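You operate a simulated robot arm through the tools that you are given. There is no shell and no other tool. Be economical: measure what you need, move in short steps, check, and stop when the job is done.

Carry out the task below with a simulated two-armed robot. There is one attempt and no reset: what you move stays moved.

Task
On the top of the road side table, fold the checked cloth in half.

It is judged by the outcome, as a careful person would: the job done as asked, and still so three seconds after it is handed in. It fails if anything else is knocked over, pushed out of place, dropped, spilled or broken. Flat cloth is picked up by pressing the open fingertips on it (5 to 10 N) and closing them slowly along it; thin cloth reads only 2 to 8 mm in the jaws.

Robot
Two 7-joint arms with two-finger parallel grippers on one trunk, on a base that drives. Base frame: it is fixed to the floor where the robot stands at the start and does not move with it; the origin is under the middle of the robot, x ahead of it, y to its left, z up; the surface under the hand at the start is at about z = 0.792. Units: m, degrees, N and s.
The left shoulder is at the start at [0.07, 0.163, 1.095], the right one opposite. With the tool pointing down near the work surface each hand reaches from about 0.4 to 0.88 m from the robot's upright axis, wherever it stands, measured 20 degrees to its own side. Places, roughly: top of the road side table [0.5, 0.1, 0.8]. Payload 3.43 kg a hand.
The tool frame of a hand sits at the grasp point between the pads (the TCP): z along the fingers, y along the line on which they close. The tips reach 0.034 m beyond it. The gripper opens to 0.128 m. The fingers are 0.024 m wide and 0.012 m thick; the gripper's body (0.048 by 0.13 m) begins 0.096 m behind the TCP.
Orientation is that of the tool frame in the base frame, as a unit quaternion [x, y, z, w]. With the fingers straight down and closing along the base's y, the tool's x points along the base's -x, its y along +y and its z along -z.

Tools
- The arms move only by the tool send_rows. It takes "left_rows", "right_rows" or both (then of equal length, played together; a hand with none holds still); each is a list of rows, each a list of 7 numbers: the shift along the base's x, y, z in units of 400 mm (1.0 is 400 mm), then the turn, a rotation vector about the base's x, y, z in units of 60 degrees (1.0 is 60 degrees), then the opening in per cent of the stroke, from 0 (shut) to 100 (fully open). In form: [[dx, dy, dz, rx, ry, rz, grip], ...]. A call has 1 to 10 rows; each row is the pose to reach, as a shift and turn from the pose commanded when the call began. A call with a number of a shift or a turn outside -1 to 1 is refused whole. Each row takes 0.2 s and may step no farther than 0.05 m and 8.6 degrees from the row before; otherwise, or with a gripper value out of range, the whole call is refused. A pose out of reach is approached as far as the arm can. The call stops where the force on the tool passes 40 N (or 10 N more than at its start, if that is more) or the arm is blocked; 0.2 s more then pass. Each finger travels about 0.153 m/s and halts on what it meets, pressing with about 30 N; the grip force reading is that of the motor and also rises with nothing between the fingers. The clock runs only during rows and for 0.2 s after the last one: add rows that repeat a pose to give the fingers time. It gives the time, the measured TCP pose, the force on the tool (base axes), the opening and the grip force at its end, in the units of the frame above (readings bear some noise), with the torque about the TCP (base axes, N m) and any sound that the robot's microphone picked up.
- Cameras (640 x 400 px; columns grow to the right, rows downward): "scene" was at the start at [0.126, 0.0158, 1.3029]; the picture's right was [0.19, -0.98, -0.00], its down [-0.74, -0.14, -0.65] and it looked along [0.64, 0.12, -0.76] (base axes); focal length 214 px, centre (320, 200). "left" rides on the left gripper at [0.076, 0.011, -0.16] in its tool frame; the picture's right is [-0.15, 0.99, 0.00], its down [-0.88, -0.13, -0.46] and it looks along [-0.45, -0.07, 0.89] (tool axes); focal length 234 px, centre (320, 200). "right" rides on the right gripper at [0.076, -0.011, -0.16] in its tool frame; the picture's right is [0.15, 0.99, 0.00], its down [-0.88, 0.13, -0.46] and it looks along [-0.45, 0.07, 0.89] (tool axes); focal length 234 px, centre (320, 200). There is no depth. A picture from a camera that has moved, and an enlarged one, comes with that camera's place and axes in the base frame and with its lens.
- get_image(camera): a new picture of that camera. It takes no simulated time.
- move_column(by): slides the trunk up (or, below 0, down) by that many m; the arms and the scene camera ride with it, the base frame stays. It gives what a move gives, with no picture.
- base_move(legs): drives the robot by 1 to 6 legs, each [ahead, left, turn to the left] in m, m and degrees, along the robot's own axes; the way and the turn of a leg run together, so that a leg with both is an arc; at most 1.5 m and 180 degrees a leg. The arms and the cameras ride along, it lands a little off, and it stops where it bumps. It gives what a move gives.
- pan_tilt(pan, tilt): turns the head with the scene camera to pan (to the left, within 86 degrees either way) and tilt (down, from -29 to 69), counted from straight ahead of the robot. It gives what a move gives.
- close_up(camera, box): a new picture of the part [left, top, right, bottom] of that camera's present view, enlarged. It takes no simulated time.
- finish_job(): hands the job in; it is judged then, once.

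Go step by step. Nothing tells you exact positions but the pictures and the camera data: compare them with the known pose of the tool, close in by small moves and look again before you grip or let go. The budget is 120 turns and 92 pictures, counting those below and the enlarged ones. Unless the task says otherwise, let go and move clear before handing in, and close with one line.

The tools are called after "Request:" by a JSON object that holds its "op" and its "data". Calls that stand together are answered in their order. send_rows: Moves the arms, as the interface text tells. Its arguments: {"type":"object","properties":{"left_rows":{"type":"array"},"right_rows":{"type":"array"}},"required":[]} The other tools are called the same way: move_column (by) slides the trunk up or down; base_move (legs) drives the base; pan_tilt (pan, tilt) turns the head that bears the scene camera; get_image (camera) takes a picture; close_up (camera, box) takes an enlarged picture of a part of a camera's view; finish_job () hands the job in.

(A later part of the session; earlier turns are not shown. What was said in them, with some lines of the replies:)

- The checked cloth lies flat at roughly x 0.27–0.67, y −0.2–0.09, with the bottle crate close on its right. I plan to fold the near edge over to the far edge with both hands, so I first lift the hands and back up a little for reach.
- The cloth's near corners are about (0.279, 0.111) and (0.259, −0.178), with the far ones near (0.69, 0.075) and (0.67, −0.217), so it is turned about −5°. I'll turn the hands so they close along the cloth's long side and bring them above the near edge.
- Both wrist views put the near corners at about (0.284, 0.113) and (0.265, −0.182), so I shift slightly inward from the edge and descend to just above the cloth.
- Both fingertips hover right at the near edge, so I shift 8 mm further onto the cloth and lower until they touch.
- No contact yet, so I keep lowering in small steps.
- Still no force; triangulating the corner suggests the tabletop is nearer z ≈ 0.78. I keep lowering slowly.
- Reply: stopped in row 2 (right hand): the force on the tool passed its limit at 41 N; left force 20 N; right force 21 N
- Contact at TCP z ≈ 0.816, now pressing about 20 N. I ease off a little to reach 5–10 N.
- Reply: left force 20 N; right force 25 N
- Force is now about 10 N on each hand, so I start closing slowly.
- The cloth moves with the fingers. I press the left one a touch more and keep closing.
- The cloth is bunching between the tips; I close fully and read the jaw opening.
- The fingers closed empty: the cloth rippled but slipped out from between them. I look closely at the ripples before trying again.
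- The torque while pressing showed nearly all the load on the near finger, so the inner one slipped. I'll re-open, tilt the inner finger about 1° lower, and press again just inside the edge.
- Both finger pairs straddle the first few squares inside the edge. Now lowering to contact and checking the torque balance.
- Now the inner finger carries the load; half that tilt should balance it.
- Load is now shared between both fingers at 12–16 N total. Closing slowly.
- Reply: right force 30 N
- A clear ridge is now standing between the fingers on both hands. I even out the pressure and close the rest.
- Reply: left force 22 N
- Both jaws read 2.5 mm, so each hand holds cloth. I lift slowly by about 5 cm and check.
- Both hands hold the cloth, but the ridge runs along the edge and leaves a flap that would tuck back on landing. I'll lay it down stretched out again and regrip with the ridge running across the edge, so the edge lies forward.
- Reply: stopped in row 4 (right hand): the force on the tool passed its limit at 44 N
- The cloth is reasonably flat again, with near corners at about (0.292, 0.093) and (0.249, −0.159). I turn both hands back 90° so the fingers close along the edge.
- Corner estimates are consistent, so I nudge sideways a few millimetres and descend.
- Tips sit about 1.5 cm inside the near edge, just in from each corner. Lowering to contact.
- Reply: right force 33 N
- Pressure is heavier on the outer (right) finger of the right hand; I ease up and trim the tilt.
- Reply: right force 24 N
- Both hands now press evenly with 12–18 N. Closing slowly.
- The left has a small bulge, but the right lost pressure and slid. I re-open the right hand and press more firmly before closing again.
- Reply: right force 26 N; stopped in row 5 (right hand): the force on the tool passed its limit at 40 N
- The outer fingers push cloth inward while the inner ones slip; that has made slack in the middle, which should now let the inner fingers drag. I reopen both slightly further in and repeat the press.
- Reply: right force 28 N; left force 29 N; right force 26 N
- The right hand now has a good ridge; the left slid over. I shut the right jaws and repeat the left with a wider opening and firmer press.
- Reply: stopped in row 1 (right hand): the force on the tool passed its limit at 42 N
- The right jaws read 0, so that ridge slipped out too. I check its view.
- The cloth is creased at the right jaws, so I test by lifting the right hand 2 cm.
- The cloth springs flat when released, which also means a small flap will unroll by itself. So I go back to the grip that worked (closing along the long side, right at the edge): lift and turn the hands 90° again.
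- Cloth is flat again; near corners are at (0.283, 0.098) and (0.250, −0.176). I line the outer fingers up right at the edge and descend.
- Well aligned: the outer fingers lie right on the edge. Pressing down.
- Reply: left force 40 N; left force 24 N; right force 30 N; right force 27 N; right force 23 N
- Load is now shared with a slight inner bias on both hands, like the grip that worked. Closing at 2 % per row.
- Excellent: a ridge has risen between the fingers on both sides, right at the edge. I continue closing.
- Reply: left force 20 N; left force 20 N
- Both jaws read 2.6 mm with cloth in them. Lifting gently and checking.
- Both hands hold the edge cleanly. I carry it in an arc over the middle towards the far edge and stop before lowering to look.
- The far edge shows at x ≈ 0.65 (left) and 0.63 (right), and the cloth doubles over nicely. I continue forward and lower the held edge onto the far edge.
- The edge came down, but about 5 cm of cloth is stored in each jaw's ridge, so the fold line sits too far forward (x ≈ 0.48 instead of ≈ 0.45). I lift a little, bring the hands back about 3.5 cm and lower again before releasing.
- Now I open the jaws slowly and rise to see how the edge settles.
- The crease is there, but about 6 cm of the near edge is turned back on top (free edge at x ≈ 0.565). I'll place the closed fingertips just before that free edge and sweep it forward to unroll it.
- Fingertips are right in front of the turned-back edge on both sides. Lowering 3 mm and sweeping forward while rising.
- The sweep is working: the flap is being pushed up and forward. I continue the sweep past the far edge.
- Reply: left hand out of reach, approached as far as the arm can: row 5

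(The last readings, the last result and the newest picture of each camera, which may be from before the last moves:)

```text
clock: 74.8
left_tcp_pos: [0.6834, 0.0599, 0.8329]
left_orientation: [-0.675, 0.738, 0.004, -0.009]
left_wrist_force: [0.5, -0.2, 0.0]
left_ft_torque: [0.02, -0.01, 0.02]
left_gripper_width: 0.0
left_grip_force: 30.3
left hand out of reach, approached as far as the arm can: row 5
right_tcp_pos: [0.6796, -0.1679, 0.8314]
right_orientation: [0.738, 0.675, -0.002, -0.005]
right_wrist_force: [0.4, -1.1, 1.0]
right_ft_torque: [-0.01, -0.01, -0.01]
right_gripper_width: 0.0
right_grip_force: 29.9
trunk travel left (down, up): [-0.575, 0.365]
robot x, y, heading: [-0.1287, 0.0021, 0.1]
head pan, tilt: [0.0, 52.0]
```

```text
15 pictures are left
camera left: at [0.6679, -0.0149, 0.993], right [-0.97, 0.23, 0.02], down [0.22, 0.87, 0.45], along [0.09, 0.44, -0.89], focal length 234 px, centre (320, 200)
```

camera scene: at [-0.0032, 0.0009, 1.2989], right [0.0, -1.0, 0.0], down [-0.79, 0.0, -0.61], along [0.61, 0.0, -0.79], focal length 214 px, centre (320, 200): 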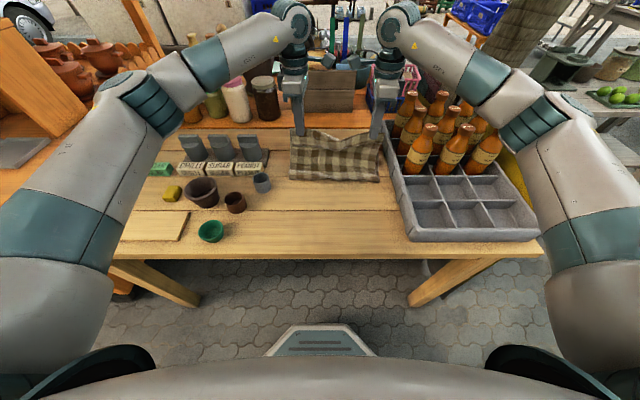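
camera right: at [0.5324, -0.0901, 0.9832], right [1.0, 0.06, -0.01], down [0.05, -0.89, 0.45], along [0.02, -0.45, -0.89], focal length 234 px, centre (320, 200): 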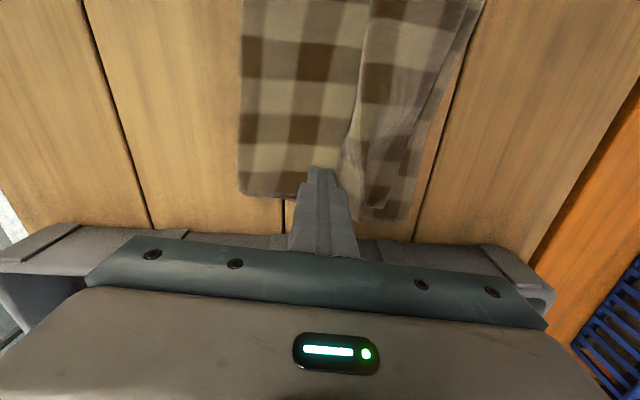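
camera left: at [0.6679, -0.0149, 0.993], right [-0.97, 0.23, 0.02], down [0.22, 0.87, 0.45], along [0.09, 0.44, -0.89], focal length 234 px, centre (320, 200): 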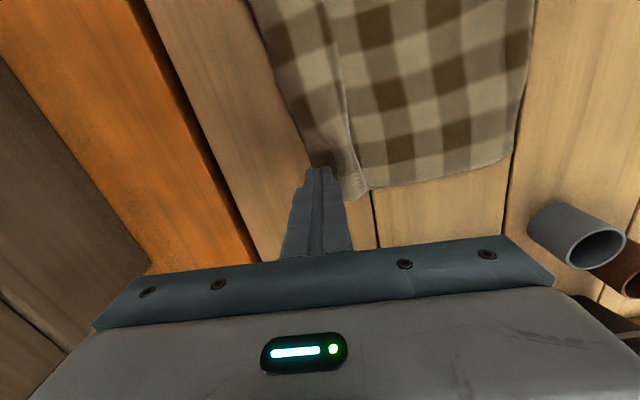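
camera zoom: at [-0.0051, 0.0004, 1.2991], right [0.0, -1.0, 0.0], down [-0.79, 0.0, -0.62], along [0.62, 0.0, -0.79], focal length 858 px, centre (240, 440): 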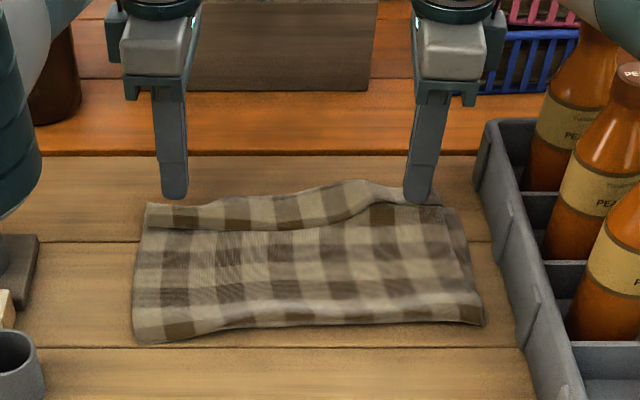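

The flap got smaller but the left part flipped back as the finger passed. I raise the hands and look from above.

Request:
{"op": "send_rows", "data": {"left_rows": [[0, 0, 0.1, 0, 0, 0, 0], [-0.05, 0, 0.2, 0, 0, 0, 0], [-0.1, 0, 0.3, 0, 0, 0, 0]], "right_rows": [[0, 0, 0.1, 0, 0, 0, 0], [-0.05, 0, 0.2, 0, 0, 0, 0], [-0.1, 0, 0.3, 0, 0, 0, 0]]}}

Request:
{"op": "close_up", "data": {"camera": "left", "box": [220, 0, 420, 200]}}

Request:
{"op": "close_up", "data": {"camera": "right", "box": [220, 0, 420, 200]}}

```text
clock: 75.6
left_tcp_pos: [0.6397, 0.0604, 0.9543]
left_orientation: [-0.675, 0.738, 0.004, -0.007]
left_wrist_force: [-0.1, -1.1, -0.3]
left_ft_torque: [0.0, -0.07, 0.0]
left_gripper_width: 0.0
left_grip_force: 30.1
right_tcp_pos: [0.6355, -0.166, 0.955]
right_orientation: [0.738, 0.675, -0.002, -0.003]
right_wrist_force: [-0.4, 0.0, 0.9]
right_ft_torque: [0.0, -0.03, 0.0]
right_gripper_width: 0.0001
right_grip_force: 30.1
trunk travel left (down, up): [-0.575, 0.365]
robot x, y, heading: [-0.1302, -0.0031, -0.2]
head pan, tilt: [0.0, 52.0]
```

```text
2.00 times, centred on (320, 100) of left
camera zoom: at [0.6251, -0.014, 1.115], right [-0.97, 0.23, 0.01], down [0.21, 0.87, 0.45], along [0.09, 0.44, -0.89], focal length 468 px, centre (320, 400)
```

zoom: 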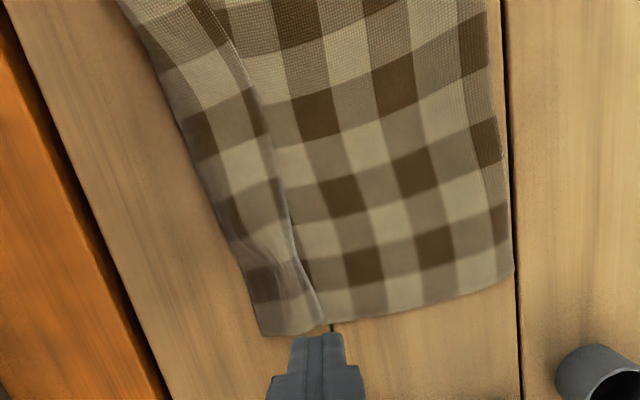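

```text
2.00 times, centred on (320, 100) of right
camera zoom: at [0.6331, -0.0901, 1.1139], right [1.0, 0.06, -0.01], down [0.05, -0.89, 0.45], along [0.02, -0.45, -0.89], focal length 468 px, centre (320, 400)
```

zoom: 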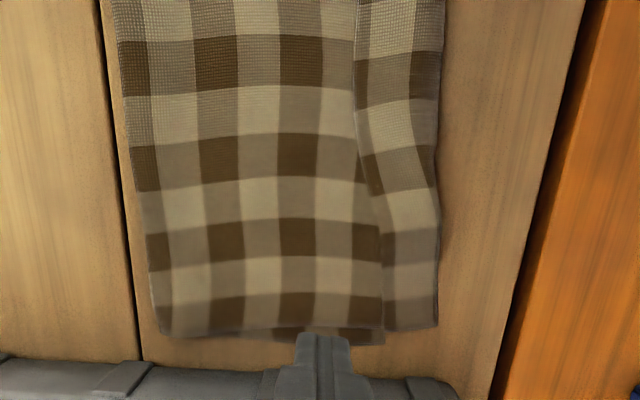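

A 5 cm strip is still turned back because the sweep ran out of reach at x ≈ 0.68. I drive forward 8 cm for reach, then sweep again further.

Request:
{"op": "base_move", "data": {"legs": [[0.08, 0, 0]]}}

```text
clock: 76.7
left_tcp_pos: [0.724, 0.0596, 0.9525]
left_orientation: [-0.675, 0.738, 0.005, -0.01]
left_wrist_force: [0.0, 1.0, 0.1]
left_ft_torque: [-0.02, 0.02, -0.01]
left_gripper_width: 0.0
left_grip_force: 30.1
right_tcp_pos: [0.7187, -0.1676, 0.9523]
right_orientation: [0.738, 0.674, -0.003, -0.004]
right_wrist_force: [-0.3, 0.2, 0.5]
right_ft_torque: [0.01, 0.02, 0.0]
right_gripper_width: 0.0
right_grip_force: 30.2
trunk travel left (down, up): [-0.575, 0.365]
robot x, y, heading: [-0.0467, -0.003, -0.2]
head pan, tilt: [0.0, 52.0]
```

Request:
{"op": "send_rows", "data": {"left_rows": [[-0.1, -0.01, 0, 0, 0, 0, 0], [-0.2, -0.01, 0, 0, 0, 0, 0], [-0.265, -0.01, -0.08, 0, 0, 0, 0], [-0.265, -0.01, -0.18, 0, 0, 0, 0], [-0.265, -0.01, -0.28, 0, 0, 0, 0], [-0.265, -0.01, -0.33, 0, 0, 0, 0], [-0.265, -0.01, -0.33, 0, 0, 0, 0]], "right_rows": [[-0.08, 0, 0, 0, 0, 0, 0], [-0.16, 0, 0, 0, 0, 0, 0], [-0.177, 0, -0.08, 0, 0, 0, 0], [-0.177, 0, -0.18, 0, 0, 0, 0], [-0.177, 0, -0.28, 0, 0, 0, 0], [-0.177, 0, -0.33, 0, 0, 0, 0], [-0.177, 0, -0.33, 0, 0, 0, 0]]}}

Request:
{"op": "get_image", "data": {"camera": "right"}}

```text
clock: 78.2
left_tcp_pos: [0.6146, 0.0548, 0.8216]
left_orientation: [-0.675, 0.738, 0.003, -0.009]
left_wrist_force: [-0.4, 0.4, 0.0]
left_ft_torque: [0.0, -0.01, 0.02]
left_gripper_width: 0.0001
left_grip_force: 29.8
right_tcp_pos: [0.6468, -0.1668, 0.8204]
right_orientation: [0.738, 0.674, -0.002, -0.004]
right_wrist_force: [-0.3, -0.3, 0.2]
right_ft_torque: [-0.02, -0.01, 0.03]
right_gripper_width: 0.0001
right_grip_force: 30.0
trunk travel left (down, up): [-0.575, 0.365]
robot x, y, heading: [-0.0544, 0.0019, 0.1]
head pan, tilt: [0.0, 52.0]
```

```text
12 pictures are left
camera right: at [0.6448, -0.0901, 0.9797], right [1.0, 0.06, -0.01], down [0.05, -0.89, 0.45], along [0.02, -0.45, -0.89], focal length 234 px, centre (320, 200)
```

right: 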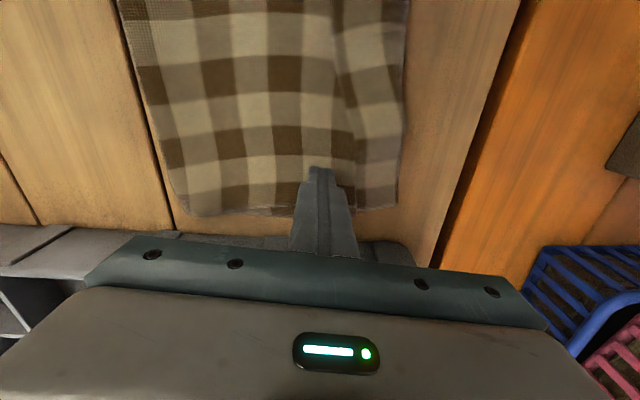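

Fingertips are placed in front of the turned-back strip. Sweeping forward, low and further.

Request:
{"op": "send_rows", "data": {"left_rows": [[0.04, 0, -0.003, 0, 0, 0, 0], [0.08, 0, -0.003, 0, 0, 0, 0], [0.12, 0, 0.002, 0, 0, 0, 0], [0.16, 0, 0.006, 0, 0, 0, 0], [0.2, 0, 0.008, 0, 0, 0, 0], [0.24, 0, 0.01, 0, 0, 0, 0], [0.28, 0, 0.01, 0, 0, 0, 0], [0.325, 0, 0.01, 0, 0, 0, 0]], "right_rows": [[0.03, 0, -0.002, 0, 0, 0, 0], [0.06, 0, 0, 0, 0, 0, 0], [0.1, 0, 0.003, 0, 0, 0, 0], [0.13, 0, 0.006, 0, 0, 0, 0], [0.16, 0, 0.008, 0, 0, 0, 0], [0.19, 0, 0.01, 0, 0, 0, 0], [0.22, 0, 0.01, 0, 0, 0, 0], [0.25, 0, 0.01, 0, 0, 0, 0]]}}

Request:
{"op": "close_up", "data": {"camera": "scene", "box": [280, 110, 400, 210]}}

```text
clock: 80.0
left_tcp_pos: [0.7477, 0.0556, 0.8255]
left_orientation: [-0.675, 0.738, 0.004, -0.008]
left_wrist_force: [0.2, 0.0, -0.8]
left_ft_torque: [0.01, 0.03, 0.02]
left_gripper_width: 0.0
left_grip_force: 29.4
right_tcp_pos: [0.7469, -0.1668, 0.8245]
right_orientation: [0.738, 0.675, -0.002, -0.004]
right_wrist_force: [-0.1, -1.5, -0.4]
right_ft_torque: [0.01, 0.03, 0.01]
right_gripper_width: 0.0
right_grip_force: 29.9
trunk travel left (down, up): [-0.575, 0.365]
robot x, y, heading: [-0.0517, 0.0001, -0.1]
head pan, tilt: [0.0, 52.0]
```

```text
4.00 times, centred on (340, 160) of scene
camera zoom: at [0.0755, 0.0002, 1.299], right [0.0, -1.0, 0.0], down [-0.79, 0.0, -0.62], along [0.62, 0.0, -0.79], focal length 858 px, centre (240, 360)
```

zoom: 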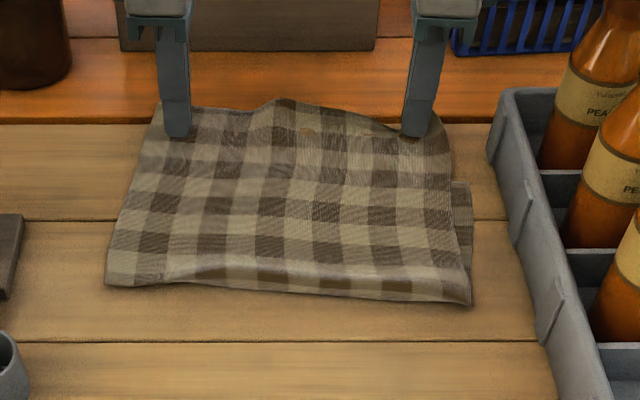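

The strip is now fully unrolled, and the top layer overhangs the bottom one by roughly 6–8 cm, with the bottom-right far corner visible at x ≈ 0.68. I check both wrist views for the exact edges before drawing the top layer back.

Request:
{"op": "send_rows", "data": {"left_rows": [[0, 0, 0.1, 0, 0, 0, 0], [0, 0, 0.2, 0, 0, 0, 0]], "right_rows": [[0, 0, 0.1, 0, 0, 0, 0], [0, 0, 0.2, 0, 0, 0, 0]]}}

Request:
{"op": "get_image", "data": {"camera": "left"}}

Request:
{"op": "get_image", "data": {"camera": "right"}}

```text
clock: 80.7
left_tcp_pos: [0.7458, 0.0582, 0.9058]
left_orientation: [-0.674, 0.738, 0.004, -0.009]
left_wrist_force: [0.1, 0.8, -0.9]
left_ft_torque: [-0.01, -0.02, 0.01]
left_gripper_width: 0.0001
left_grip_force: 29.7
right_tcp_pos: [0.7461, -0.1661, 0.9065]
right_orientation: [0.738, 0.674, -0.002, -0.003]
right_wrist_force: [-1.2, -0.8, 0.4]
right_ft_torque: [-0.01, -0.01, 0.0]
right_gripper_width: 0.0
right_grip_force: 30.6
trunk travel left (down, up): [-0.575, 0.365]
robot x, y, heading: [-0.0523, -0.0003, -0.4]
head pan, tilt: [0.0, 52.0]
```

```text
10 pictures are left
camera left: at [0.7308, -0.0175, 1.0654], right [-0.97, 0.23, 0.02], down [0.22, 0.87, 0.45], along [0.09, 0.44, -0.89], focal length 234 px, centre (320, 200)
```

left: 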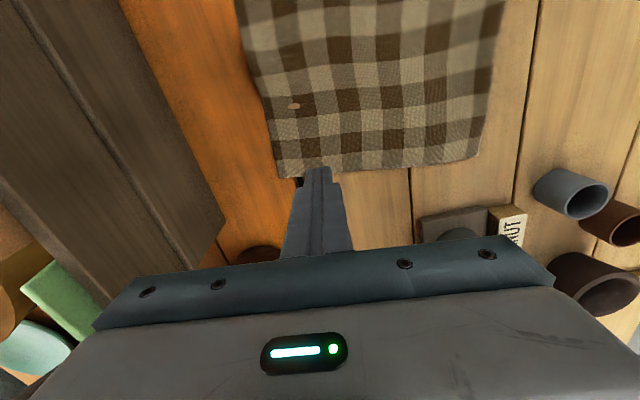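

```text
9 pictures are left
camera right: at [0.7434, -0.0896, 1.0655], right [1.0, 0.06, -0.01], down [0.05, -0.89, 0.45], along [0.02, -0.45, -0.89], focal length 234 px, centre (320, 200)
```

right: 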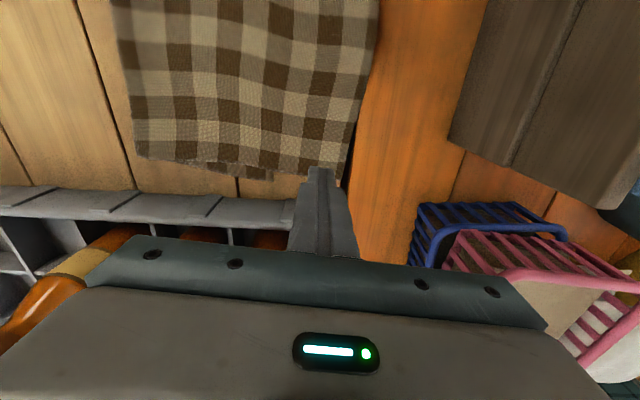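

The top edge is at x ≈ 0.80 (left) and 0.78 (right), overhanging by about 6.5 and 8.5 cm. I press lightly near that edge with both closed fingertips, on the single layer, and draw it back.

Request:
{"op": "send_rows", "data": {"left_rows": [[0.068, 0, -0.05, 0, 0, 0, 0], [0.068, 0, -0.13, 0, 0, 0, 0], [0.068, 0, -0.19, 0, 0, 0, 0], [0.068, 0, -0.215, 0, 0, 0, 0], [0.068, 0, -0.215, 0, 0, 0, 0]], "right_rows": [[0.035, 0, -0.05, 0, 0, 0, 0], [0.035, 0, -0.13, 0, 0, 0, 0], [0.035, 0, -0.19, 0, 0, 0, 0], [0.035, 0, -0.215, 0, 0, 0, 0], [0.035, 0, -0.215, 0, 0, 0, 0]]}}

Request:
{"op": "send_rows", "data": {"left_rows": [[0, 0, -0.004, 0, 0, 0, 0], [0, 0, -0.008, 0, 0, 0, 0], [0, 0, -0.008, 0, 0, 0, 0]], "right_rows": [[0, 0, -0.004, 0, 0, 0, 0], [0, 0, -0.008, 0, 0, 0, 0], [0, 0, -0.008, 0, 0, 0, 0]]}}

```text
clock: 81.8
left_tcp_pos: [0.761, 0.0594, 0.8242]
left_orientation: [-0.675, 0.738, 0.004, -0.008]
left_wrist_force: [-0.7, -0.7, -0.4]
left_ft_torque: [0.01, -0.02, -0.01]
left_gripper_width: 0.0
left_grip_force: 29.7
left hand out of reach, approached as far as the arm can: row 1, 2, 3, 4, 5
right_tcp_pos: [0.7604, -0.1666, 0.8183]
right_orientation: [0.738, 0.675, -0.002, -0.005]
right_wrist_force: [0.3, 0.2, 0.4]
right_ft_torque: [0.0, 0.02, 0.02]
right_gripper_width: 0.0001
right_grip_force: 30.5
trunk travel left (down, up): [-0.575, 0.365]
robot x, y, heading: [-0.0511, 0.0015, -0.1]
head pan, tilt: [0.0, 52.0]
```

```text
clock: 82.7
left_tcp_pos: [0.7611, 0.0591, 0.8213]
left_orientation: [-0.675, 0.738, 0.003, -0.009]
left_wrist_force: [0.3, -0.2, 0.0]
left_ft_torque: [0.0, 0.0, 0.03]
left_gripper_width: 0.0
left_grip_force: 29.9
right_tcp_pos: [0.7616, -0.1661, 0.815]
right_orientation: [0.739, 0.674, -0.002, -0.003]
right_wrist_force: [0.4, 0.4, 3.1]
right_ft_torque: [0.03, 0.01, -0.01]
right_gripper_width: 0.0002
right_grip_force: 29.7
trunk travel left (down, up): [-0.575, 0.365]
robot x, y, heading: [-0.0494, 0.0005, -0.1]
head pan, tilt: [0.0, 52.0]
```

Request:
{"op": "send_rows", "data": {"left_rows": [[-0.005, 0, -0.008, 0, 0, 0, 0], [-0.005, 0, -0.014, 0, 0, 0, 0], [-0.005, 0, -0.014, 0, 0, 0, 0]], "right_rows": [[0, 0, -0.001, 0, 0, 0, 0], [0, 0, -0.001, 0, 0, 0, 0], [0, 0, -0.001, 0, 0, 0, 0]]}}

Request:
{"op": "send_rows", "data": {"left_rows": [[0, 0, -0.002, 0, 0, 0, 0], [0, 0, -0.002, 0, 0, 0, 0]]}}

```text
clock: 83.5
left_tcp_pos: [0.7591, 0.0591, 0.8169]
left_orientation: [-0.675, 0.738, 0.004, -0.009]
left_wrist_force: [-0.5, 0.4, 0.5]
left_ft_torque: [0.01, -0.01, 0.01]
left_gripper_width: 0.0
left_grip_force: 29.6
right_tcp_pos: [0.7595, -0.1658, 0.817]
right_orientation: [0.739, 0.674, -0.001, -0.003]
right_wrist_force: [1.5, -0.5, 6.7]
right_ft_torque: [0.01, -0.01, -0.01]
right_gripper_width: 0.0
right_grip_force: 30.2
trunk travel left (down, up): [-0.575, 0.365]
robot x, y, heading: [-0.0481, -0.001, 0.2]
head pan, tilt: [0.0, 52.0]
```

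```text
clock: 84.0
left_tcp_pos: [0.7578, 0.0602, 0.8143]
left_orientation: [-0.675, 0.738, 0.004, -0.009]
left_wrist_force: [0.5, -0.3, 0.5]
left_ft_torque: [0.0, -0.04, 0.0]
left_gripper_width: 0.0002
left_grip_force: 30.0
right_tcp_pos: [0.7601, -0.1669, 0.8155]
right_orientation: [0.739, 0.674, -0.002, -0.003]
right_wrist_force: [2.1, 0.0, 7.5]
right_ft_torque: [0.03, -0.05, -0.02]
right_gripper_width: 0.0
right_grip_force: 29.9
trunk travel left (down, up): [-0.575, 0.365]
robot x, y, heading: [-0.046, 0.0006, -0.1]
head pan, tilt: [0.0, 52.0]
```

Request:
{"op": "send_rows", "data": {"left_rows": [[0, 0, -0.002, 0, 0, 0, 0], [0, 0, -0.002, 0, 0, 0, 0]]}}

Request:
{"op": "send_rows", "data": {"left_rows": [[0, 0, -0.002, 0, 0, 0, 0], [0, 0, -0.002, 0, 0, 0, 0]]}}

```text
clock: 84.7
left_tcp_pos: [0.7596, 0.0592, 0.8167]
left_orientation: [-0.674, 0.738, 0.003, -0.008]
left_wrist_force: [-0.5, 1.2, 6.4]
left_ft_torque: [0.06, -0.04, 0.0]
left_gripper_width: 0.0
left_grip_force: 30.3
right_tcp_pos: [0.7597, -0.1673, 0.8161]
right_orientation: [0.738, 0.674, -0.001, -0.003]
right_wrist_force: [1.0, 0.3, 5.7]
right_ft_torque: [0.01, -0.04, 0.0]
right_gripper_width: 0.0
right_grip_force: 30.2
trunk travel left (down, up): [-0.575, 0.365]
robot x, y, heading: [-0.0508, 0.0009, -0.0]
head pan, tilt: [0.0, 52.0]
```

```text
clock: 85.2
left_tcp_pos: [0.7584, 0.0593, 0.8161]
left_orientation: [-0.675, 0.738, 0.004, -0.007]
left_wrist_force: [0.5, 1.7, 10.6]
left_ft_torque: [0.09, -0.11, 0.02]
left_gripper_width: 0.0
left_grip_force: 29.7
right_tcp_pos: [0.7602, -0.1669, 0.8168]
right_orientation: [0.739, 0.674, -0.002, -0.003]
right_wrist_force: [0.0, -0.1, 4.2]
right_ft_torque: [-0.01, -0.05, -0.02]
right_gripper_width: 0.0001
right_grip_force: 29.8
trunk travel left (down, up): [-0.575, 0.365]
robot x, y, heading: [-0.0476, 0.0001, -0.1]
head pan, tilt: [0.0, 52.0]
```

Both fingertips press with 5–10 N. Drawing the top layer back slowly.

Request:
{"op": "send_rows", "data": {"left_rows": [[-0.02, 0, 0, 0, 0, 0, 0], [-0.04, 0, 0, 0, 0, 0, 0], [-0.06, 0, 0, 0, 0, 0, 0], [-0.08, 0, 0.001, 0, 0, 0, 0], [-0.1, 0, 0.002, 0, 0, 0, 0], [-0.12, 0, 0.003, 0, 0, 0, 0], [-0.135, 0, 0.003, 0, 0, 0, 0]], "right_rows": [[-0.025, 0, -0.001, 0, 0, 0, 0], [-0.05, 0, -0.001, 0, 0, 0, 0], [-0.08, 0, -0.001, 0, 0, 0, 0], [-0.11, 0, 0, 0, 0, 0, 0], [-0.14, 0, 0, 0, 0, 0, 0], [-0.165, 0, 0.001, 0, 0, 0, 0], [-0.185, 0, 0.001, 0, 0, 0, 0]]}}

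Request:
{"op": "close_up", "data": {"camera": "scene", "box": [280, 110, 400, 210]}}

```text
clock: 86.8
left_tcp_pos: [0.7027, 0.0591, 0.8164]
left_orientation: [-0.675, 0.738, 0.004, -0.008]
left_wrist_force: [4.4, 0.2, 14.0]
left_ft_torque: [0.1, -0.2, -0.03]
left_gripper_width: 0.0
left_grip_force: 30.6
right_tcp_pos: [0.6852, -0.1668, 0.8166]
right_orientation: [0.738, 0.674, -0.001, -0.003]
right_wrist_force: [0.4, -0.3, 2.3]
right_ft_torque: [-0.01, -0.01, 0.0]
right_gripper_width: 0.0
right_grip_force: 29.9
trunk travel left (down, up): [-0.575, 0.365]
robot x, y, heading: [-0.0514, -0.0002, -0.3]
head pan, tilt: [0.0, 52.0]
```

```text
4.00 times, centred on (340, 160) of scene
camera zoom: at [0.0734, 0.0007, 1.2993], right [0.0, -1.0, 0.0], down [-0.79, 0.0, -0.62], along [0.62, 0.0, -0.79], focal length 858 px, centre (240, 360)
```

zoom: 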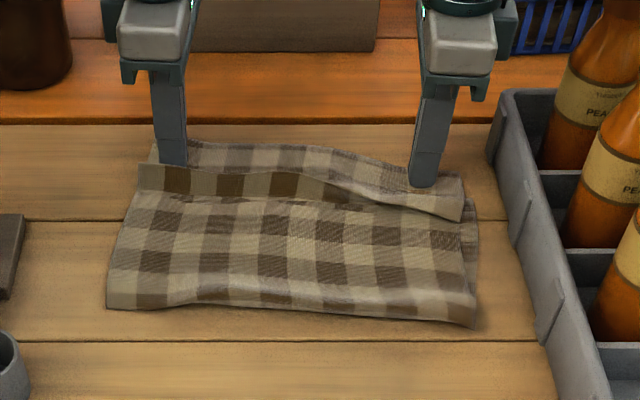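

The top edge came back to about x 0.73/0.68 and the fold line moved back, with some slack ridged in between. I lift off and see how it relaxes.

Request:
{"op": "send_rows", "data": {"left_rows": [[0, 0, 0.02, 0, 0, 0, 0], [0, 0, 0.1, 0, 0, 0, 0], [0, 0, 0.2, 0, 0, 0, 0], [0, 0, 0.3, 0, 0, 0, 0]], "right_rows": [[0, 0, 0.02, 0, 0, 0, 0], [0, 0, 0.1, 0, 0, 0, 0], [0, 0, 0.2, 0, 0, 0, 0], [0, 0, 0.3, 0, 0, 0, 0]]}}

Request:
{"op": "close_up", "data": {"camera": "scene", "box": [280, 110, 400, 210]}}

```text
clock: 87.8
left_tcp_pos: [0.7038, 0.0587, 0.9352]
left_orientation: [-0.674, 0.738, 0.003, -0.009]
left_wrist_force: [0.0, 0.3, 0.2]
left_ft_torque: [0.01, -0.04, 0.01]
left_gripper_width: 0.0
left_grip_force: 29.9
right_tcp_pos: [0.6836, -0.1659, 0.9366]
right_orientation: [0.738, 0.675, -0.001, -0.004]
right_wrist_force: [-0.9, -0.1, 0.2]
right_ft_torque: [0.0, -0.02, -0.01]
right_gripper_width: 0.0
right_grip_force: 29.9
trunk travel left (down, up): [-0.575, 0.365]
robot x, y, heading: [-0.049, -0.0029, -0.3]
head pan, tilt: [0.0, 52.0]
```

```text
4.00 times, centred on (340, 160) of scene
camera zoom: at [0.0732, 0.001, 1.2992], right [0.0, -1.0, 0.0], down [-0.79, 0.0, -0.62], along [0.62, 0.0, -0.79], focal length 858 px, centre (240, 360)
```

zoom: 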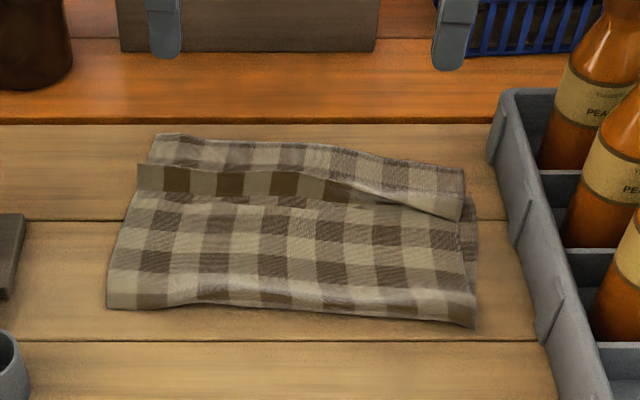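

A slack pleat remains across the top layer. I smooth it towards the fold by sliding both closed fingertips lightly from behind the pleat towards me, which also rolls the fold line back.

Request:
{"op": "send_rows", "data": {"left_rows": [[0.03, -0.02, -0.1, 0, 0, 0, 0], [0.03, -0.03, -0.2, 0, 0, 0, 0], [0.03, -0.03, -0.285, 0, 0, 0, 0], [-0.01, -0.03, -0.288, 0, 0, 0, 0], [-0.07, -0.03, -0.288, 0, 0, 0, 0], [-0.13, -0.03, -0.288, 0, 0, 0, 0], [-0.19, -0.03, -0.288, 0, 0, 0, 0], [-0.25, -0.03, -0.286, 0, 0, 0, 0], [-0.31, -0.03, -0.284, 0, 0, 0, 0], [-0.36, -0.03, -0.28, 0, 0, 0, 0]], "right_rows": [[0.01, 0.03, -0.1, 0, 0, 0, 0], [0.01, 0.04, -0.2, 0, 0, 0, 0], [0.01, 0.04, -0.288, 0, 0, 0, 0], [-0.03, 0.04, -0.29, 0, 0, 0, 0], [-0.09, 0.04, -0.29, 0, 0, 0, 0], [-0.15, 0.04, -0.29, 0, 0, 0, 0], [-0.21, 0.04, -0.29, 0, 0, 0, 0], [-0.26, 0.04, -0.288, 0, 0, 0, 0], [-0.31, 0.04, -0.286, 0, 0, 0, 0], [-0.36, 0.04, -0.28, 0, 0, 0, 0]]}}

Request:
{"op": "close_up", "data": {"camera": "scene", "box": [280, 110, 400, 210]}}

```text
clock: 90.0
left_tcp_pos: [0.5608, 0.0471, 0.8228]
left_orientation: [-0.676, 0.737, 0.005, -0.008]
left_wrist_force: [5.5, 7.6, -3.9]
left_ft_torque: [-0.95, 0.95, 0.44]
left_gripper_width: 0.0
left_grip_force: 29.8
right_tcp_pos: [0.5428, -0.1509, 0.8225]
right_orientation: [0.738, 0.675, -0.002, -0.004]
right_wrist_force: [-5.3, -7.6, 4.7]
right_ft_torque: [1.75, -1.0, 0.48]
right_gripper_width: 0.0
right_grip_force: 29.8
trunk travel left (down, up): [-0.575, 0.365]
robot x, y, heading: [-0.0498, -0.0038, -0.1]
head pan, tilt: [0.0, 52.0]
```

```text
4.00 times, centred on (340, 160) of scene
camera zoom: at [0.0744, 0.0007, 1.2992], right [0.0, -1.0, 0.0], down [-0.79, 0.0, -0.62], along [0.62, 0.0, -0.79], focal length 858 px, centre (240, 360)
```

zoom: 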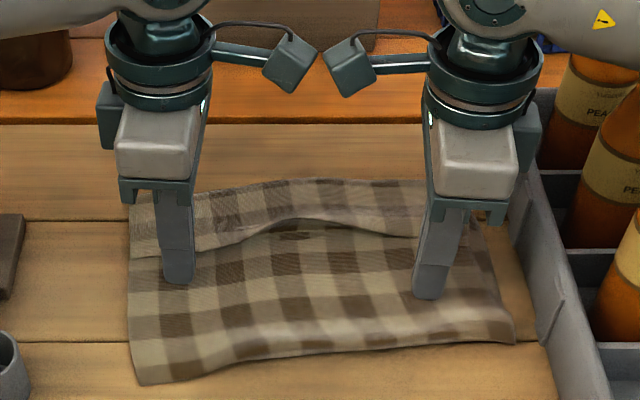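

The fold has rolled back well, but the two wrist cameras are touching each other, so I lift and separate the hands at once and look from above.

Request:
{"op": "send_rows", "data": {"left_rows": [[0, 0.04, 0.01, 0, 0, 0, 0], [0, 0.07, 0.08, 0, 0, 0, 0], [0, 0.07, 0.18, 0, 0, 0, 0], [0, 0.07, 0.28, 0, 0, 0, 0], [-0.05, 0.07, 0.38, 0, 0, 0, 0]], "right_rows": [[0, -0.03, 0.01, 0, 0, 0, 0], [0, -0.05, 0.08, 0, 0, 0, 0], [0, -0.05, 0.18, 0, 0, 0, 0], [0, -0.05, 0.28, 0, 0, 0, 0], [-0.05, -0.05, 0.38, 0, 0, 0, 0]]}}

Request:
{"op": "get_image", "data": {"camera": "left"}}

```text
clock: 91.2
left_tcp_pos: [0.5389, 0.0741, 0.9773]
left_orientation: [-0.675, 0.738, 0.003, -0.008]
left_wrist_force: [-0.6, -0.4, -0.6]
left_ft_torque: [0.0, -0.04, -0.03]
left_gripper_width: 0.0001
left_grip_force: 29.6
right_tcp_pos: [0.5213, -0.1699, 0.9765]
right_orientation: [0.738, 0.675, -0.002, -0.004]
right_wrist_force: [-0.2, -0.3, 0.4]
right_ft_torque: [0.04, -0.01, 0.02]
right_gripper_width: 0.0004
right_grip_force: 30.5
trunk travel left (down, up): [-0.575, 0.365]
robot x, y, heading: [-0.0455, -0.0015, -0.4]
head pan, tilt: [0.0, 52.0]
```

```text
5 pictures are left
camera left: at [0.524, -0.0003, 1.1363], right [-0.97, 0.23, 0.01], down [0.22, 0.87, 0.45], along [0.09, 0.44, -0.89], focal length 234 px, centre (320, 200)
```

left: 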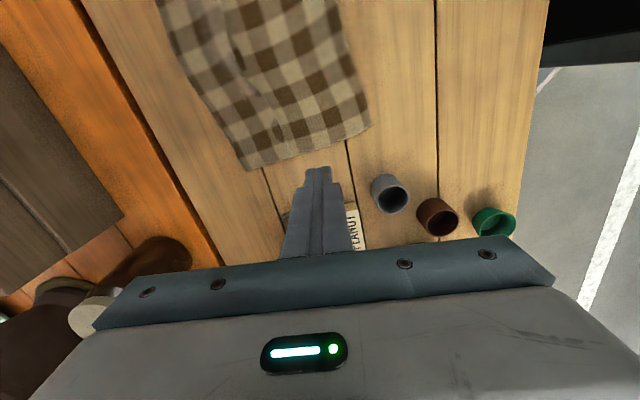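

Request:
{"op": "close_up", "data": {"camera": "scene", "box": [280, 120, 400, 220]}}

```text
4.00 times, centred on (340, 170) of scene
camera zoom: at [0.0724, 0.0008, 1.2993], right [0.0, -1.0, 0.0], down [-0.79, 0.0, -0.62], along [0.62, 0.0, -0.79], focal length 858 px, centre (240, 320)
```

zoom: 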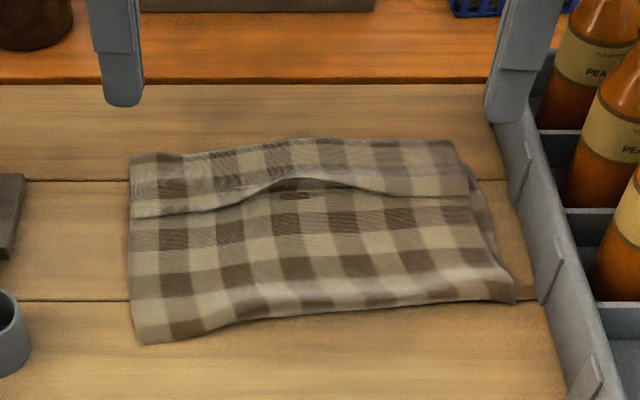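

The cloth now spans about x 0.45–0.66 (left) and 0.49–0.68 (right), near half size, with a shallow pleat left over and the right side of the fold still a little short. I repeat the smoothing slide towards me with the hands kept further apart, longer on the right.

Request:
{"op": "send_rows", "data": {"left_rows": [[0.1, 0, 0, 0, 0, 0, 0], [0.2, 0, -0.05, 0, 0, 0, 0], [0.2, 0, -0.12, 0, 0, 0, 0], [0.2, 0, -0.22, 0, 0, 0, 0], [0.2, 0, -0.32, 0, 0, 0, 0], [0.2, 0, -0.385, 0, 0, 0, 0], [0.2, 0, -0.392, 0, 0, 0, 0]], "right_rows": [[0.12, 0, 0, 0, 0, 0, 0], [0.23, 0, -0.02, 0, 0, 0, 0], [0.335, 0, -0.06, 0, 0, 0, 0], [0.335, 0, -0.16, 0, 0, 0, 0], [0.335, 0, -0.28, 0, 0, 0, 0], [0.335, 0, -0.385, 0, 0, 0, 0], [0.335, 0, -0.392, 0, 0, 0, 0]]}}

Request:
{"op": "send_rows", "data": {"left_rows": [[-0.02, 0, 0, 0, 0, 0, 0], [-0.06, 0, 0, 0, 0, 0, 0], [-0.1, 0, 0, 0, 0, 0, 0], [-0.14, 0, 0, 0, 0, 0, 0], [-0.18, 0, 0, 0, 0, 0, 0], [-0.22, 0, 0, 0, 0, 0, 0], [-0.26, 0, 0, 0, 0, 0, 0], [-0.3, 0, 0.003, 0, 0, 0, 0]], "right_rows": [[-0.05, 0, -0.001, 0, 0, 0, 0], [-0.11, 0, -0.001, 0, 0, 0, 0], [-0.17, 0, -0.001, 0, 0, 0, 0], [-0.23, 0, -0.001, 0, 0, 0, 0], [-0.28, 0, -0.001, 0, 0, 0, 0], [-0.33, 0, -0.001, 0, 0, 0, 0], [-0.37, 0, 0, 0, 0, 0, 0], [-0.4, 0, 0.003, 0, 0, 0, 0]]}}

Request:
{"op": "send_rows", "data": {"left_rows": [[0, 0.02, 0.08, 0, 0, 0, 0], [0, 0.04, 0.2, 0, 0, 0, 0], [-0.02, 0.06, 0.3, 0, 0, 0, 0], [-0.05, 0.08, 0.4, 0, 0, 0, 0]], "right_rows": [[0, -0.01, 0.08, 0, 0, 0, 0], [0, -0.02, 0.2, 0, 0, 0, 0], [-0.02, -0.03, 0.3, 0, 0, 0, 0], [-0.05, -0.04, 0.4, 0, 0, 0, 0]]}}

Request:
{"op": "close_up", "data": {"camera": "scene", "box": [280, 120, 400, 220]}}

```text
clock: 92.8
left_tcp_pos: [0.621, 0.0733, 0.818]
left_orientation: [-0.675, 0.738, 0.004, -0.009]
left_wrist_force: [-0.1, 0.5, 0.6]
left_ft_torque: [0.02, -0.02, -0.01]
left_gripper_width: 0.0
left_grip_force: 29.8
right_tcp_pos: [0.6578, -0.1702, 0.8176]
right_orientation: [0.738, 0.674, -0.002, -0.004]
right_wrist_force: [-0.5, 0.0, 1.0]
right_ft_torque: [-0.01, 0.01, -0.03]
right_gripper_width: 0.0
right_grip_force: 30.1
trunk travel left (down, up): [-0.575, 0.365]
robot x, y, heading: [-0.051, -0.0003, -0.1]
head pan, tilt: [0.0, 52.0]
```

```text
clock: 94.7
left_tcp_pos: [0.5025, 0.0745, 0.8186]
left_orientation: [-0.675, 0.738, 0.005, -0.009]
left_wrist_force: [1.0, 0.4, 0.5]
left_ft_torque: [-0.01, -0.05, -0.02]
left_gripper_width: 0.0
left_grip_force: 30.0
right_tcp_pos: [0.4961, -0.1712, 0.8185]
right_orientation: [0.739, 0.674, -0.002, -0.004]
right_wrist_force: [0.6, -0.1, 0.2]
right_ft_torque: [0.01, 0.0, 0.0]
right_gripper_width: 0.0001
right_grip_force: 30.0
trunk travel left (down, up): [-0.575, 0.365]
robot x, y, heading: [-0.0483, -0.0025, -0.0]
head pan, tilt: [0.0, 52.0]
```

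```text
clock: 95.7
left_tcp_pos: [0.4796, 0.1068, 0.9797]
left_orientation: [-0.675, 0.738, 0.004, -0.009]
left_wrist_force: [-0.5, 0.7, 0.2]
left_ft_torque: [0.0, -0.04, 0.01]
left_gripper_width: 0.0
left_grip_force: 30.6
right_tcp_pos: [0.4756, -0.188, 0.9812]
right_orientation: [0.738, 0.675, -0.001, -0.003]
right_wrist_force: [0.0, 0.3, -0.2]
right_ft_torque: [-0.01, 0.02, 0.02]
right_gripper_width: 0.0
right_grip_force: 29.7
trunk travel left (down, up): [-0.575, 0.365]
robot x, y, heading: [-0.0522, 0.0018, -0.2]
head pan, tilt: [0.0, 52.0]
```

```text
4.00 times, centred on (340, 170) of scene
camera zoom: at [0.0731, 0.0009, 1.2992], right [0.0, -1.0, 0.0], down [-0.79, 0.0, -0.62], along [0.62, 0.0, -0.79], focal length 858 px, centre (240, 320)
```

zoom: 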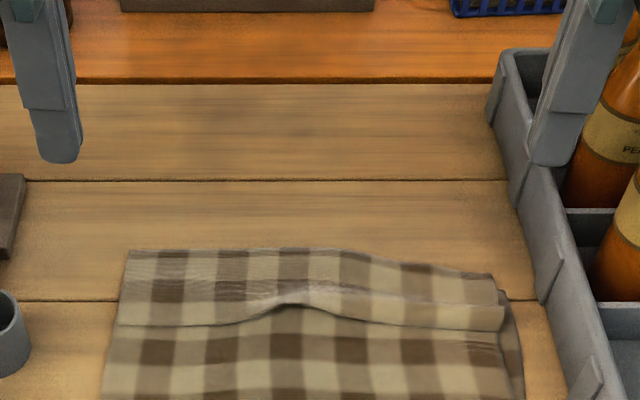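

The whole folded cloth slid towards me by about 10 cm, with the pleat still there. I need one full view of it.

Request:
{"op": "close_up", "data": {"camera": "scene", "box": [270, 160, 400, 250]}}

```text
4.44 times, centred on (335, 205) of scene
camera zoom: at [0.0731, 0.0009, 1.2992], right [0.0, -1.0, 0.0], down [-0.79, 0.0, -0.62], along [0.62, 0.0, -0.79], focal length 953 px, centre (253, 178)
```

zoom: 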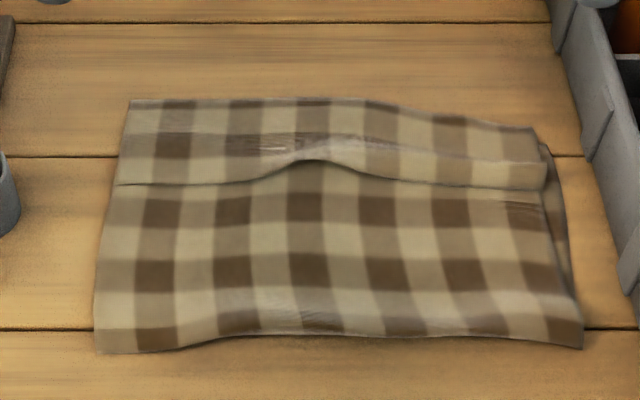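

The cloth is folded with its far edges lying within about 2 cm of each other and a footprint of roughly half (0.34–0.54); only a shallow pleat remains. I raise the hands clear and check the whole table once more.

Request:
{"op": "send_rows", "data": {"left_rows": [[0, 0.03, 0.1, 0, 0, 0, 20], [0, 0.06, 0.2, 0, 0, 0, 40], [0, 0.1, 0.3, 0, 0, 0, 40]], "right_rows": [[0, 0, 0.1, 0, 0, 0, 20], [0, 0, 0.2, 0, 0, 0, 40], [0, 0, 0.3, 0, 0, 0, 40]]}}

Request:
{"op": "get_image", "data": {"camera": "scene"}}

```text
clock: 96.5
left_tcp_pos: [0.4789, 0.1468, 1.0997]
left_orientation: [-0.674, 0.738, 0.003, -0.008]
left_wrist_force: [-0.8, -0.6, -0.4]
left_ft_torque: [-0.03, -0.01, -0.01]
left_gripper_width: 0.0511
left_grip_force: 0.0
right_tcp_pos: [0.4746, -0.1869, 1.1002]
right_orientation: [0.738, 0.674, -0.002, -0.004]
right_wrist_force: [-0.7, 0.1, 0.1]
right_ft_torque: [-0.04, 0.01, 0.01]
right_gripper_width: 0.0512
right_grip_force: 0.0
trunk travel left (down, up): [-0.575, 0.365]
robot x, y, heading: [-0.0478, 0.001, -0.0]
head pan, tilt: [0.0, 52.0]
```

```text
1 pictures are left
camera scene: at [0.0726, 0.0018, 1.2992], right [0.0, -1.0, 0.0], down [-0.79, 0.0, -0.62], along [0.62, 0.0, -0.79], focal length 214 px, centre (320, 200)
```

scene: 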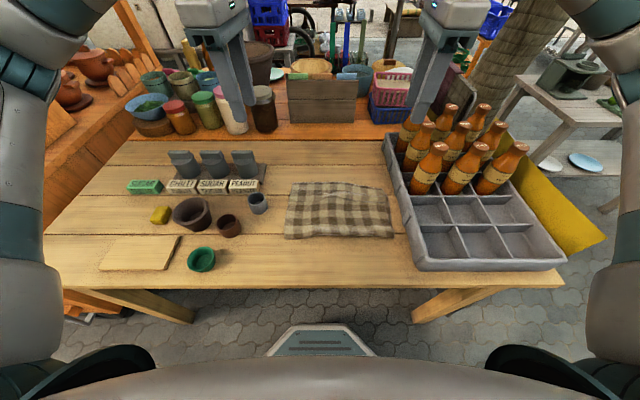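

The cloth lies folded on the table, everything else is where it was, and both hands are empty and clear. Handing in.

Request:
{"op": "finish_job", "data": {}}

```text
The job is handed in.
```

The checked cloth is folded over to about half its size, its visible far corners within about 2 cm. It isn't perfectly neat: a strip of slack, either a shallow pleat or a turned-back edge, still lies across the top layer, and the right side is about 3 cm shorter than the left. The folded cloth also ended up shifted on the table while I smoothed it, and nothing else looks disturbed in the last picture.
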